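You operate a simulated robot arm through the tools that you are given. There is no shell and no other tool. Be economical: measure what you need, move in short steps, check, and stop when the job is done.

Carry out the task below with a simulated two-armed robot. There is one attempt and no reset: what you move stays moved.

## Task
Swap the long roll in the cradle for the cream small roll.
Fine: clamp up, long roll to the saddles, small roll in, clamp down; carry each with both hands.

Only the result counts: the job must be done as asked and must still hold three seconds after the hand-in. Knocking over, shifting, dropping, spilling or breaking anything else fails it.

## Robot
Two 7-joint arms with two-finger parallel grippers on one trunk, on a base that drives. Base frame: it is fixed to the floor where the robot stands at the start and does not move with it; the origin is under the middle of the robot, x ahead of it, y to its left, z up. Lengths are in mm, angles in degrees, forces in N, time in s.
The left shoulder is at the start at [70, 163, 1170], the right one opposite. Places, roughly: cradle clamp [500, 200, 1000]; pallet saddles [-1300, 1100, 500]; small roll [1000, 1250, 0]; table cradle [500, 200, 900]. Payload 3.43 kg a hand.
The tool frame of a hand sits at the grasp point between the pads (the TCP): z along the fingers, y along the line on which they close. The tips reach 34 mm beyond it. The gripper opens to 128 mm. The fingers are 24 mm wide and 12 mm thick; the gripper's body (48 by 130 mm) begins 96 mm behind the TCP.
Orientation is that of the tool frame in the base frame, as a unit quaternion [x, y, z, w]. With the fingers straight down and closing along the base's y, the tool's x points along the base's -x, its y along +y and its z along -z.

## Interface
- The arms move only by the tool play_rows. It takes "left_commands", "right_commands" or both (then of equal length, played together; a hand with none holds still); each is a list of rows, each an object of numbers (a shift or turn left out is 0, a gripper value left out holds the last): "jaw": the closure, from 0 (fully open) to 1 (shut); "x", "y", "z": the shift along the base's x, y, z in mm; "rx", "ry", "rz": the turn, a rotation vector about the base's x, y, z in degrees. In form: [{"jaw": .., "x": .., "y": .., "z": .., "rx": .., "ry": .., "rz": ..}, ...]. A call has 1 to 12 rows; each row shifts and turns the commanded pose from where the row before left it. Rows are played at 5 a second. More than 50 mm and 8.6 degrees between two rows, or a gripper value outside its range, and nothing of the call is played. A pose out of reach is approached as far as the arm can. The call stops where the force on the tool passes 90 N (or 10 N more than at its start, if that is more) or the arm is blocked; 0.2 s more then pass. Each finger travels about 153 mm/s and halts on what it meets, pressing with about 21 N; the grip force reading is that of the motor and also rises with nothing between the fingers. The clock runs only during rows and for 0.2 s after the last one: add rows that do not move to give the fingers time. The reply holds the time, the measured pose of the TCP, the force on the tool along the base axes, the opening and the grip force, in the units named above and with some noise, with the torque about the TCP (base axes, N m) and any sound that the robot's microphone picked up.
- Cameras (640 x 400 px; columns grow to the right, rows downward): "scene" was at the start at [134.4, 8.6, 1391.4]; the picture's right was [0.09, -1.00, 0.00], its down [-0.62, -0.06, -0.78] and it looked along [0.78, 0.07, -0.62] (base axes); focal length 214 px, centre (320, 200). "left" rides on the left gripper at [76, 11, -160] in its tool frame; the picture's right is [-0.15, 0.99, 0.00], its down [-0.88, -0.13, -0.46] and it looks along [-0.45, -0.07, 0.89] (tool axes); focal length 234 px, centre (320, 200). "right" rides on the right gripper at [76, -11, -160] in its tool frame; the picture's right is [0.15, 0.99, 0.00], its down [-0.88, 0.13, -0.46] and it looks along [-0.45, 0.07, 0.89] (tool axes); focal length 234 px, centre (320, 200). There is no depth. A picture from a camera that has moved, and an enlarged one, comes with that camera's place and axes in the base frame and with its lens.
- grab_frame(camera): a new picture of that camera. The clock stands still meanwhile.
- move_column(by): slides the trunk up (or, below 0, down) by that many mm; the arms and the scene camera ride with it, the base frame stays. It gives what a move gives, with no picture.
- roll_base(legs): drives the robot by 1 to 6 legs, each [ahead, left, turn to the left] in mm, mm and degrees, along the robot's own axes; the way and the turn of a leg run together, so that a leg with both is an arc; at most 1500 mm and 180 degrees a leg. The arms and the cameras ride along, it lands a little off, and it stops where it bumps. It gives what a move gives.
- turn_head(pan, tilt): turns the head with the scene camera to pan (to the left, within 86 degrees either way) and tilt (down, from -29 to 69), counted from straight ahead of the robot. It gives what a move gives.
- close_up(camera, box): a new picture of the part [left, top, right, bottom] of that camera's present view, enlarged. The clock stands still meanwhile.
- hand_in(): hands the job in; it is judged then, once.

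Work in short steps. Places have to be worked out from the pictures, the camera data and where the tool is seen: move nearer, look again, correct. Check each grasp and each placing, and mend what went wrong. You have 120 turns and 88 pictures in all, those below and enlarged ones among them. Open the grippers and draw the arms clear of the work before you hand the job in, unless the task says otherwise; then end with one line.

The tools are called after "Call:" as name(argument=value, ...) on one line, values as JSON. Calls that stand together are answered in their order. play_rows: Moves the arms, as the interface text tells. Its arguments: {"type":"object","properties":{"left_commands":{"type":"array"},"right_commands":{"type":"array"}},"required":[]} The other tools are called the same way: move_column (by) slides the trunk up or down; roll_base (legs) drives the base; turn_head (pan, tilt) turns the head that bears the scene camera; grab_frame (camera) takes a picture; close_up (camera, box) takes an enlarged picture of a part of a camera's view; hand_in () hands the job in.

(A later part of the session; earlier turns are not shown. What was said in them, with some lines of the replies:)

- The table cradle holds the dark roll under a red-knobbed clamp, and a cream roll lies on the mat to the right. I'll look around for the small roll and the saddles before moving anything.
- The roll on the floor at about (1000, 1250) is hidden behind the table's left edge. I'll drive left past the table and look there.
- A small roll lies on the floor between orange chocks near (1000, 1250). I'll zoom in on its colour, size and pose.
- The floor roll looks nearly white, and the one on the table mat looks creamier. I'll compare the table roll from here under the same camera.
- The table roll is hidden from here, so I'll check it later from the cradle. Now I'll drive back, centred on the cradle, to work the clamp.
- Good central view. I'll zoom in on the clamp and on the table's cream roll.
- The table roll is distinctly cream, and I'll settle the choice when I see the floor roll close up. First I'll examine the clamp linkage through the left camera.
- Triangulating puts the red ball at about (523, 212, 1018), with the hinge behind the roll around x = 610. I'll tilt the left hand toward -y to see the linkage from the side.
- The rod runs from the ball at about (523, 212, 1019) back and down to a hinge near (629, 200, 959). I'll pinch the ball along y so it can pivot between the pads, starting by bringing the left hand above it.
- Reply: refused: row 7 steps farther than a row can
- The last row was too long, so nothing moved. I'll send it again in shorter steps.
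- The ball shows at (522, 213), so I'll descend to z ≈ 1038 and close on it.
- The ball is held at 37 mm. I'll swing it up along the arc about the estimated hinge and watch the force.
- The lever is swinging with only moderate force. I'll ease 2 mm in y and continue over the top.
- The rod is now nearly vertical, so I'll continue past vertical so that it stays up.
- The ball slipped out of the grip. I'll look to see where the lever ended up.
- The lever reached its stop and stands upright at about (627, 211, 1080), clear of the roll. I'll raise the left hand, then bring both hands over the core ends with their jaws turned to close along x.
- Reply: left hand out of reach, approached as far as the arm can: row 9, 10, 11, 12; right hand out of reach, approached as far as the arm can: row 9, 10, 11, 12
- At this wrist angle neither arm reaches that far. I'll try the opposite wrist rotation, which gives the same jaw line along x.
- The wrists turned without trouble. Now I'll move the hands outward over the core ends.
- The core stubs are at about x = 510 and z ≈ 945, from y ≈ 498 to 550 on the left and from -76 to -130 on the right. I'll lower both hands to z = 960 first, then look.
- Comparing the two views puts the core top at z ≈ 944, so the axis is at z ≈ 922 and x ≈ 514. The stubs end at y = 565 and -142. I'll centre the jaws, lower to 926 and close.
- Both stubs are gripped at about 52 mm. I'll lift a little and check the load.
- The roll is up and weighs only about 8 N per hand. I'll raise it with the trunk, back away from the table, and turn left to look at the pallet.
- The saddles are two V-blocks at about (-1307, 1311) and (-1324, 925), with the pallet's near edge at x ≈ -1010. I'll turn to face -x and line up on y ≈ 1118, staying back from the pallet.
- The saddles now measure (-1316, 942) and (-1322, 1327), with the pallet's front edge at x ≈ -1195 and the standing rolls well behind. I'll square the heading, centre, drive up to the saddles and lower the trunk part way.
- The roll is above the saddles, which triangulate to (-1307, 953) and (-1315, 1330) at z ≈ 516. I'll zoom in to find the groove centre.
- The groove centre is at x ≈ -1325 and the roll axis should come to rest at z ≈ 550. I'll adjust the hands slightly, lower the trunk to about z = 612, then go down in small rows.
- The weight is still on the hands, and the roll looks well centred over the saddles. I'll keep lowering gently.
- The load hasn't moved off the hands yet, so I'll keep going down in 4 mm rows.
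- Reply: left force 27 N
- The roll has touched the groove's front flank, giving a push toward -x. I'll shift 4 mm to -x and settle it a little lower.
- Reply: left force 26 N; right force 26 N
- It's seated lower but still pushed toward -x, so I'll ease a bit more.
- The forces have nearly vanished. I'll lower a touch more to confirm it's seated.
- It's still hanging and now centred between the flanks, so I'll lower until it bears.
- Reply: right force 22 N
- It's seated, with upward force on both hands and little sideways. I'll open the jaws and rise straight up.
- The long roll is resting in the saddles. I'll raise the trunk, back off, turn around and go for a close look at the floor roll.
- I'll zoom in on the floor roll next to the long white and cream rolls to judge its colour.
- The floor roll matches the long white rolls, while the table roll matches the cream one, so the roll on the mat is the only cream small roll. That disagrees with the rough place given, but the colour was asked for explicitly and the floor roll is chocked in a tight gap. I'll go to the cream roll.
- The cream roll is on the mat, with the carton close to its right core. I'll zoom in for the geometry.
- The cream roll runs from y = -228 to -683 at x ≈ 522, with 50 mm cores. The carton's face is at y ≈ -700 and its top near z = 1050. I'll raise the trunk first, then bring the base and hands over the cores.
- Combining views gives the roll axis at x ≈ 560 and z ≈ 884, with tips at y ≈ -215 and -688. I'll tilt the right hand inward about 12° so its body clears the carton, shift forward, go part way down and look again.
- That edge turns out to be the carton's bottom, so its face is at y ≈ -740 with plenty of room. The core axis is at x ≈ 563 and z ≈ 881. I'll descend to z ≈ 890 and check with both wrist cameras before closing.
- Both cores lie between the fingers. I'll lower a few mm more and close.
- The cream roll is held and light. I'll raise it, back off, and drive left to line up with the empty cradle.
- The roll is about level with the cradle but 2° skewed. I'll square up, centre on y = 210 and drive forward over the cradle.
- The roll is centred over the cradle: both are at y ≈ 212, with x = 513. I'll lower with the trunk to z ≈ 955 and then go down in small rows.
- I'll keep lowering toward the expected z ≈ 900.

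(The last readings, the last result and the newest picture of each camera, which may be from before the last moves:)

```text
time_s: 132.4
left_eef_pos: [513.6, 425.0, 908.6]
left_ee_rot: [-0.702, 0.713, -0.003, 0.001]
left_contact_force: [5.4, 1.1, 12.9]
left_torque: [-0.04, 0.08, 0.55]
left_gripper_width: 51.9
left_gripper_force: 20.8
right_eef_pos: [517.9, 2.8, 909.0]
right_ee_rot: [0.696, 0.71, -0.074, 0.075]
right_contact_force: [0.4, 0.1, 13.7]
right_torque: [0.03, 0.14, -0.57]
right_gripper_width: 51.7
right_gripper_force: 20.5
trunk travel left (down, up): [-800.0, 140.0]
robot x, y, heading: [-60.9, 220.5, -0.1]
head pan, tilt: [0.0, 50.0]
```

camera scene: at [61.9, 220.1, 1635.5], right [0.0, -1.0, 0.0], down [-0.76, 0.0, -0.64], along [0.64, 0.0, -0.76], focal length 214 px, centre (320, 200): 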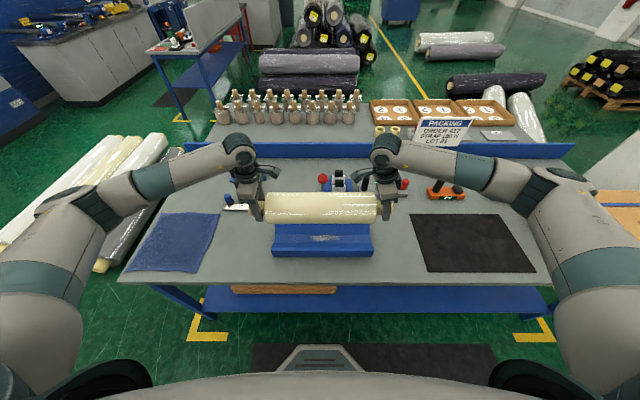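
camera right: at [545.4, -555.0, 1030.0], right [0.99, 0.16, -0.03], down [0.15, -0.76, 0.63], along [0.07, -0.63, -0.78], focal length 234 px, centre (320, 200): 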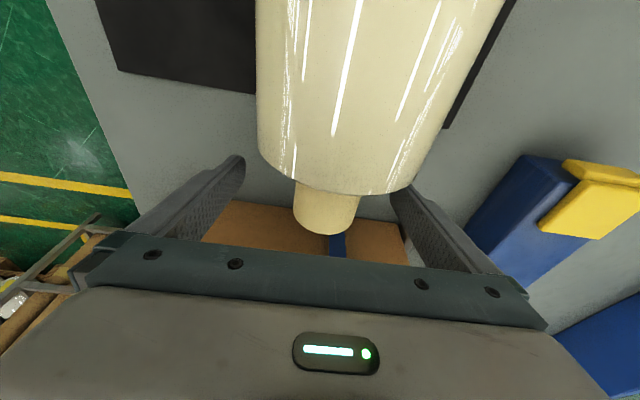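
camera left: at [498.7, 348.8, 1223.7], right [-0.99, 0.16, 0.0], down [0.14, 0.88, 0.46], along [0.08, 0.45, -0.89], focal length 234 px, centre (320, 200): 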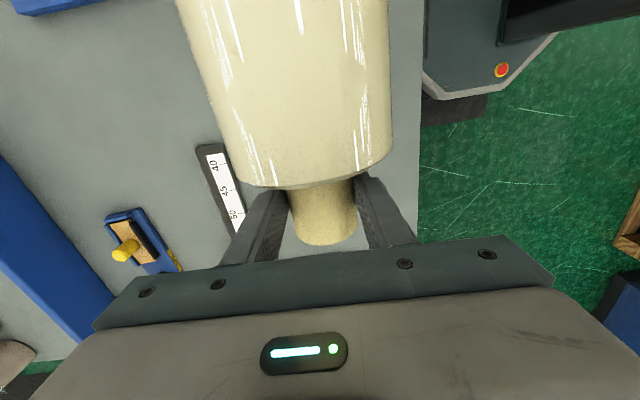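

The roll bears with nearly pure vertical force at z ≈ 909, so it's seated in the V. I'll open the jaws and rise.

Call:
play_rows(left_commands=[{"z": 0}, {"jaw": 0.8}, {"jaw": 0.5}, {"jaw": 0}, {}, {"z": 20}, {"z": 35}, {"z": 45}, {"z": 40}, {"z": 40}], right_commands=[{"z": 0}, {"jaw": 0.8}, {"jaw": 0.5}, {"jaw": 0}, {}, {"z": 20}, {"z": 35}, {"z": 45}, {"z": 40}, {"z": 40}])

Call:
close_up(camera="scene", box=[220, 140, 420, 265])

```text
time_s: 134.6
left_eef_pos: [514.3, 422.9, 1084.7]
left_ee_rot: [-0.702, 0.712, -0.002, 0.0]
left_contact_force: [-0.2, 0.5, -0.9]
left_torque: [-0.02, -0.01, 0.0]
left_gripper_width: 128.0
left_gripper_force: 0.0
right_eef_pos: [517.9, 5.2, 1089.2]
right_ee_rot: [0.697, 0.709, -0.075, 0.074]
right_contact_force: [-0.8, 0.1, -0.1]
right_torque: [-0.01, -0.02, 0.03]
right_gripper_width: 128.2
right_gripper_force: 0.2
trunk travel left (down, up): [-800.0, 140.0]
robot x, y, heading: [-56.3, 217.4, 0.2]
head pan, tilt: [0.0, 50.0]
```

```text
3.20 times, centred on (320, 202) of scene
camera zoom: at [64.4, 220.2, 1525.1], right [0.0, -1.0, 0.0], down [-0.77, 0.0, -0.64], along [0.64, 0.0, -0.77], focal length 686 px, centre (320, 192)
```

zoom: 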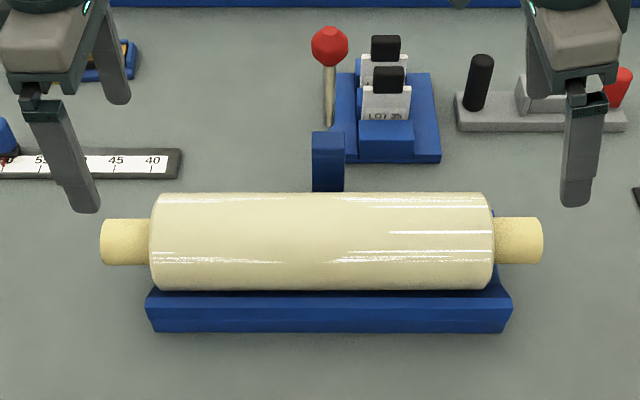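

The cream roll sits well in the cradle. Now the clamp: I'll drive 50 mm ahead, then bring the left hand above the ball at about (629, 211, 1080) with its jaws turned back to close along y.

Call:
roll_base(legs=[[48, 0, 0]])

Call:
play_rows(left_commands=[{"z": 20, "rz": -8.2}, {"z": 20, "rz": -8.2}, {"z": 20, "rz": -8.2}, {"z": 20, "y": -26, "x": 8, "rz": -8.2}, {"z": 15, "y": -26, "x": 8, "rz": -8.2}, {"y": -26, "x": 8, "rz": -8.2}, {"y": -26, "x": 8, "rz": -8.2}, {"y": -26, "x": 8, "rz": -8.2}, {"y": -26, "x": 8, "rz": -8.2}, {"y": -28, "x": 8, "rz": -8.2}, {"y": -28, "x": 6, "rz": -7.2}], right_commands=[{"y": -10, "z": 10}, {"y": -10, "z": 10}, {"y": -10, "z": 10}, {"y": -10, "z": 10}, {}, {}, {}, {}, {}, {}, {}])

Call:
grab_frame(camera="left")

```text
time_s: 135.5
left_eef_pos: [557.5, 424.7, 1086.7]
left_ee_rot: [-0.702, 0.713, -0.002, 0.002]
left_contact_force: [-0.5, 0.7, 0.3]
left_torque: [-0.04, -0.07, 0.03]
left_gripper_width: 128.1
left_gripper_force: 0.0
right_eef_pos: [562.3, 5.1, 1092.1]
right_ee_rot: [0.696, 0.71, -0.073, 0.074]
right_contact_force: [-0.9, -0.3, -1.1]
right_torque: [0.03, -0.05, 0.02]
right_gripper_width: 127.9
right_gripper_force: 0.1
trunk travel left (down, up): [-800.0, 140.0]
robot x, y, heading: [-12.5, 218.5, 0.2]
head pan, tilt: [0.0, 50.0]
```

```text
time_s: 137.9
left_eef_pos: [622.5, 210.4, 1179.3]
left_ee_rot: [0.001, 1.0, 0.0, 0.0]
left_contact_force: [0.0, -0.6, 0.0]
left_torque: [0.05, 0.0, 0.01]
left_gripper_width: 128.2
left_gripper_force: 0.1
right_eef_pos: [565.9, -35.8, 1130.0]
right_ee_rot: [0.696, 0.71, -0.074, 0.074]
right_contact_force: [0.1, 0.8, -0.3]
right_torque: [0.01, 0.01, 0.02]
right_gripper_width: 127.7
right_gripper_force: 0.2
trunk travel left (down, up): [-800.0, 140.0]
robot x, y, heading: [-14.3, 217.8, 0.3]
head pan, tilt: [0.0, 50.0]
```

```text
32 pictures are left
camera left: at [547.4, 221.7, 1339.4], right [0.15, 0.99, 0.0], down [0.88, -0.13, 0.46], along [0.45, -0.07, -0.89], focal length 234 px, centre (320, 200)
```

left: 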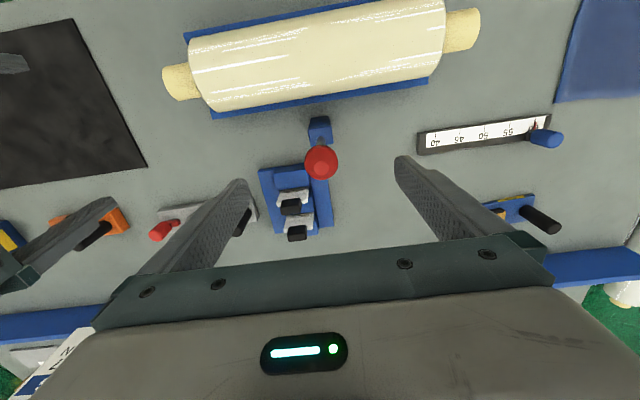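

The ball is at (630, 210). I'll lower onto it and close the jaws.

Call:
play_rows(left_commands=[{"x": 7, "z": -30}, {"z": -30}, {"z": -28}, {"jaw": 0.5}, {"jaw": 0.8}, {"jaw": 1}, {}, {}])

```text
time_s: 139.7
left_eef_pos: [632.8, 210.7, 1092.2]
left_ee_rot: [-0.001, 1.0, -0.001, -0.001]
left_contact_force: [-0.5, 3.7, -3.5]
left_torque: [0.05, 0.01, 0.02]
left_gripper_width: 36.7
left_gripper_force: 44.8
right_eef_pos: [566.4, -34.5, 1130.7]
right_ee_rot: [0.697, 0.71, -0.075, 0.073]
right_contact_force: [-0.3, 0.3, 0.4]
right_torque: [0.03, -0.03, -0.01]
right_gripper_width: 127.9
right_gripper_force: 0.1
trunk travel left (down, up): [-800.0, 140.0]
robot x, y, heading: [-13.6, 217.1, -0.0]
head pan, tilt: [0.0, 50.0]
```

The ball is gripped. I'll regrip 10 mm higher so the tips clear the roll when the lever is down, then swing it forward along the arc about the refitted hinge (627, 962).

Call:
play_rows(left_commands=[{"jaw": 0.6}, {"z": 10}, {"jaw": 1}, {}, {}, {"x": -14.6, "z": -0.4}, {"x": -14.3, "z": -2.1}, {"x": -14, "z": -3.9}, {"x": -13.5, "z": -5.5}, {"x": -12.6, "z": -7.2}])

```text
time_s: 141.9
left_eef_pos: [565.5, 211.0, 1081.3]
left_ee_rot: [0.001, 1.0, -0.001, -0.001]
left_contact_force: [11.4, -2.0, 2.3]
left_torque: [0.06, -1.53, -0.02]
left_gripper_width: 36.9
left_gripper_force: 44.8
right_eef_pos: [566.7, -35.3, 1131.0]
right_ee_rot: [0.696, 0.71, -0.074, 0.072]
right_contact_force: [0.5, 0.5, 0.8]
right_torque: [0.03, 0.01, -0.01]
right_gripper_width: 127.9
right_gripper_force: 0.1
trunk travel left (down, up): [-800.0, 140.0]
robot x, y, heading: [-14.0, 221.3, 0.3]
head pan, tilt: [0.0, 50.0]
```

The lever is following with little force, so I'll continue down to about 151°.

Call:
play_rows(left_commands=[{"x": -11.7, "z": -8.6}, {"x": -10.5, "z": -10}, {"x": -9.3, "z": -11.3}, {"x": -7.8, "z": -12.2}])

Call:
play_rows(left_commands=[{"x": -6.2, "z": -13}, {"x": -2.5, "z": -7}])

Call:
grab_frame(camera="left")

```text
time_s: 142.9
left_eef_pos: [525.6, 210.9, 1039.2]
left_ee_rot: [0.0, 1.0, -0.001, -0.001]
left_contact_force: [18.7, -10.8, 0.7]
left_torque: [-0.22, -1.54, 0.13]
left_gripper_width: 37.1
left_gripper_force: 45.1
right_eef_pos: [569.0, -37.2, 1129.2]
right_ee_rot: [0.697, 0.71, -0.076, 0.072]
right_contact_force: [-0.1, 0.2, -0.4]
right_torque: [0.01, 0.0, -0.03]
right_gripper_width: 128.1
right_gripper_force: 0.1
trunk travel left (down, up): [-800.0, 140.0]
robot x, y, heading: [-14.6, 219.6, 0.2]
head pan, tilt: [0.0, 50.0]
```

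```text
time_s: 143.5
left_eef_pos: [518.3, 211.3, 1028.6]
left_ee_rot: [-0.001, 1.0, -0.005, 0.007]
left_contact_force: [33.1, -5.9, 65.5]
left_torque: [-0.16, -0.87, 0.01]
left_gripper_width: 37.1
left_gripper_force: 44.7
right_eef_pos: [564.5, -36.1, 1131.7]
right_ee_rot: [0.697, 0.71, -0.075, 0.073]
right_contact_force: [1.2, 0.5, -0.5]
right_torque: [0.01, 0.04, 0.03]
right_gripper_width: 127.9
right_gripper_force: 0.1
trunk travel left (down, up): [-800.0, 140.0]
robot x, y, heading: [-11.3, 219.7, 0.1]
head pan, tilt: [0.0, 50.0]
```

```text
31 pictures are left
camera left: at [438.6, 223.6, 1186.3], right [0.15, 0.99, -0.01], down [0.87, -0.12, 0.47], along [0.46, -0.07, -0.88], focal length 234 px, centre (320, 200)
```

left: 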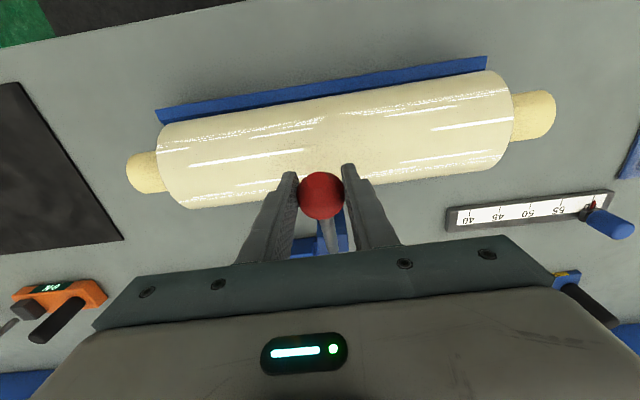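

The lever met a firm stop at about the same angle as the original closed position or slightly past it. I'll release and check that it stays down.

Call:
play_rows(left_commands=[{"z": 4, "x": 2}, {"jaw": 0.5}, {"jaw": 0}, {}, {"z": 30}, {"z": 40}, {"z": 40}])

Call:
close_up(camera="scene", box=[220, 140, 420, 265])

Call:
grab_frame(camera="left")

```text
time_s: 145.1
left_eef_pos: [516.8, 211.5, 1134.6]
left_ee_rot: [0.001, 1.0, 0.0, -0.001]
left_contact_force: [-0.4, -0.9, 0.8]
left_torque: [-0.01, 0.01, 0.0]
left_gripper_width: 128.1
left_gripper_force: 0.1
right_eef_pos: [564.7, -34.8, 1130.2]
right_ee_rot: [0.697, 0.71, -0.075, 0.073]
right_contact_force: [-0.2, 1.2, -0.4]
right_torque: [-0.02, -0.03, 0.02]
right_gripper_width: 128.2
right_gripper_force: 0.0
trunk travel left (down, up): [-800.0, 140.0]
robot x, y, heading: [-9.9, 221.2, 0.0]
head pan, tilt: [0.0, 50.0]
```

```text
3.20 times, centred on (320, 202) of scene
camera zoom: at [112.1, 219.7, 1525.1], right [0.0, -1.0, 0.0], down [-0.77, 0.0, -0.64], along [0.64, 0.0, -0.77], focal length 686 px, centre (320, 192)
```

zoom: 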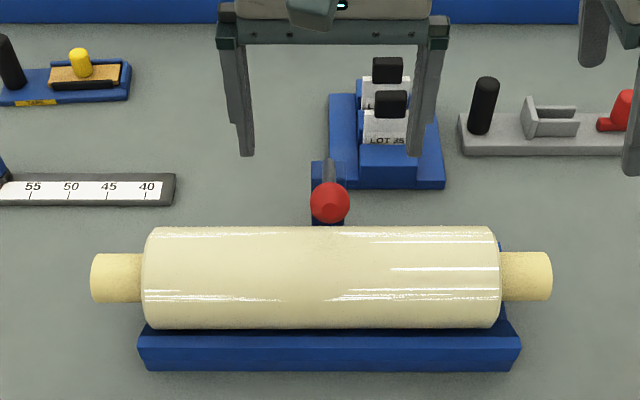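

```text
29 pictures are left
camera left: at [439.8, 222.8, 1293.3], right [0.15, 0.99, 0.0], down [0.88, -0.13, 0.45], along [0.45, -0.07, -0.89], focal length 234 px, centre (320, 200)
```

left: 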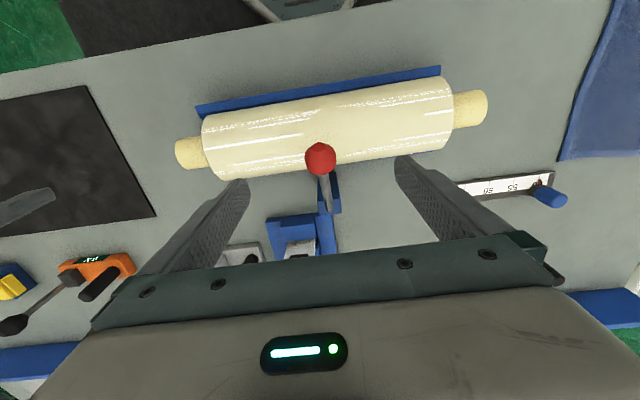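

The ball is back at (522, 210, 1016), matching its original closed position, and the cream roll is undisturbed. I'll raise the hands, back clear and take a last look.

Call:
play_rows(left_commands=[{"z": 30}, {"z": 30}], right_commands=[{"z": 30}, {"z": 30}])

Call:
roll_base(legs=[[-350, 0, 0]])

Call:
grab_frame(camera="scene")

Call:
close_up(camera="scene", box=[230, 80, 410, 190])

```text
time_s: 145.7
left_eef_pos: [515.0, 212.0, 1194.7]
left_ee_rot: [0.001, 1.0, -0.001, 0.0]
left_contact_force: [0.7, 0.4, 0.1]
left_torque: [-0.02, 0.0, 0.0]
left_gripper_width: 127.9
left_gripper_force: 0.1
right_eef_pos: [565.9, -34.5, 1188.9]
right_ee_rot: [0.696, 0.71, -0.074, 0.074]
right_contact_force: [-0.6, 0.1, -0.2]
right_torque: [-0.06, -0.04, 0.01]
right_gripper_width: 127.9
right_gripper_force: 0.0
trunk travel left (down, up): [-800.0, 140.0]
robot x, y, heading: [-18.1, 218.0, 0.6]
head pan, tilt: [0.0, 50.0]
```

```text
time_s: 148.0
left_eef_pos: [166.5, 210.5, 1193.2]
left_ee_rot: [0.003, 1.0, -0.001, 0.0]
left_contact_force: [-0.6, -0.3, 0.1]
left_torque: [-0.01, 0.0, 0.03]
left_gripper_width: 128.1
left_gripper_force: 0.1
right_eef_pos: [217.3, -37.8, 1189.8]
right_ee_rot: [0.698, 0.708, -0.075, 0.073]
right_contact_force: [1.0, 0.6, 0.7]
right_torque: [0.02, -0.04, 0.02]
right_gripper_width: 127.9
right_gripper_force: 0.1
trunk travel left (down, up): [-800.0, 140.0]
robot x, y, heading: [-363.5, 216.6, -0.2]
head pan, tilt: [0.0, 50.0]
```

```text
28 pictures are left
camera scene: at [-235.5, 219.3, 1525.0], right [0.0, -1.0, 0.0], down [-0.77, 0.0, -0.64], along [0.64, 0.0, -0.77], focal length 214 px, centre (320, 200)
```

scene: 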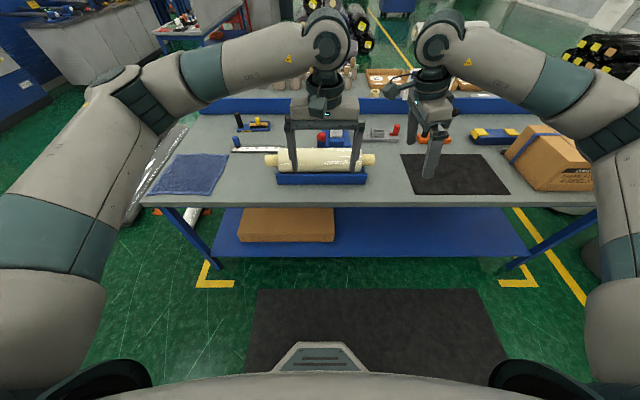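

```text
3.56 times, centred on (320, 135) of scene
camera zoom: at [-235.5, 219.3, 1525.0], right [0.0, -1.0, 0.0], down [-0.77, 0.0, -0.64], along [0.64, 0.0, -0.77], focal length 763 px, centre (320, 431)
```

zoom: 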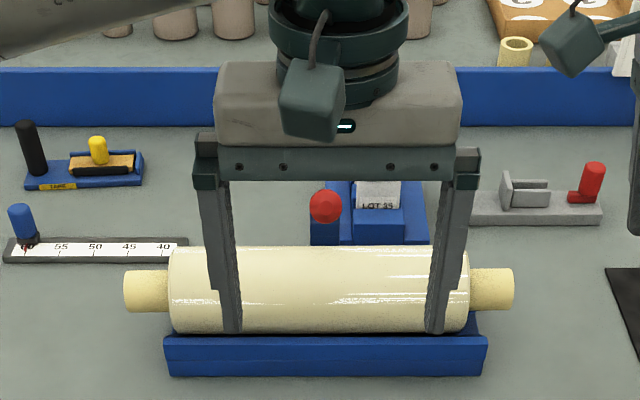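

The cream roll is in the cradle with the clamp down, both grippers are open, and the arms are clear. The long roll was resting in the saddles when I last saw it, so I'm handing in.

Call:
hand_in()

```text
The job is handed in.
```

The job is handed in: the long roll is on the pallet saddles, the cream small roll from the table mat is in the cradle and the clamp is down. I took the mat roll because it was the only cream one; the small roll at the place you listed is white.
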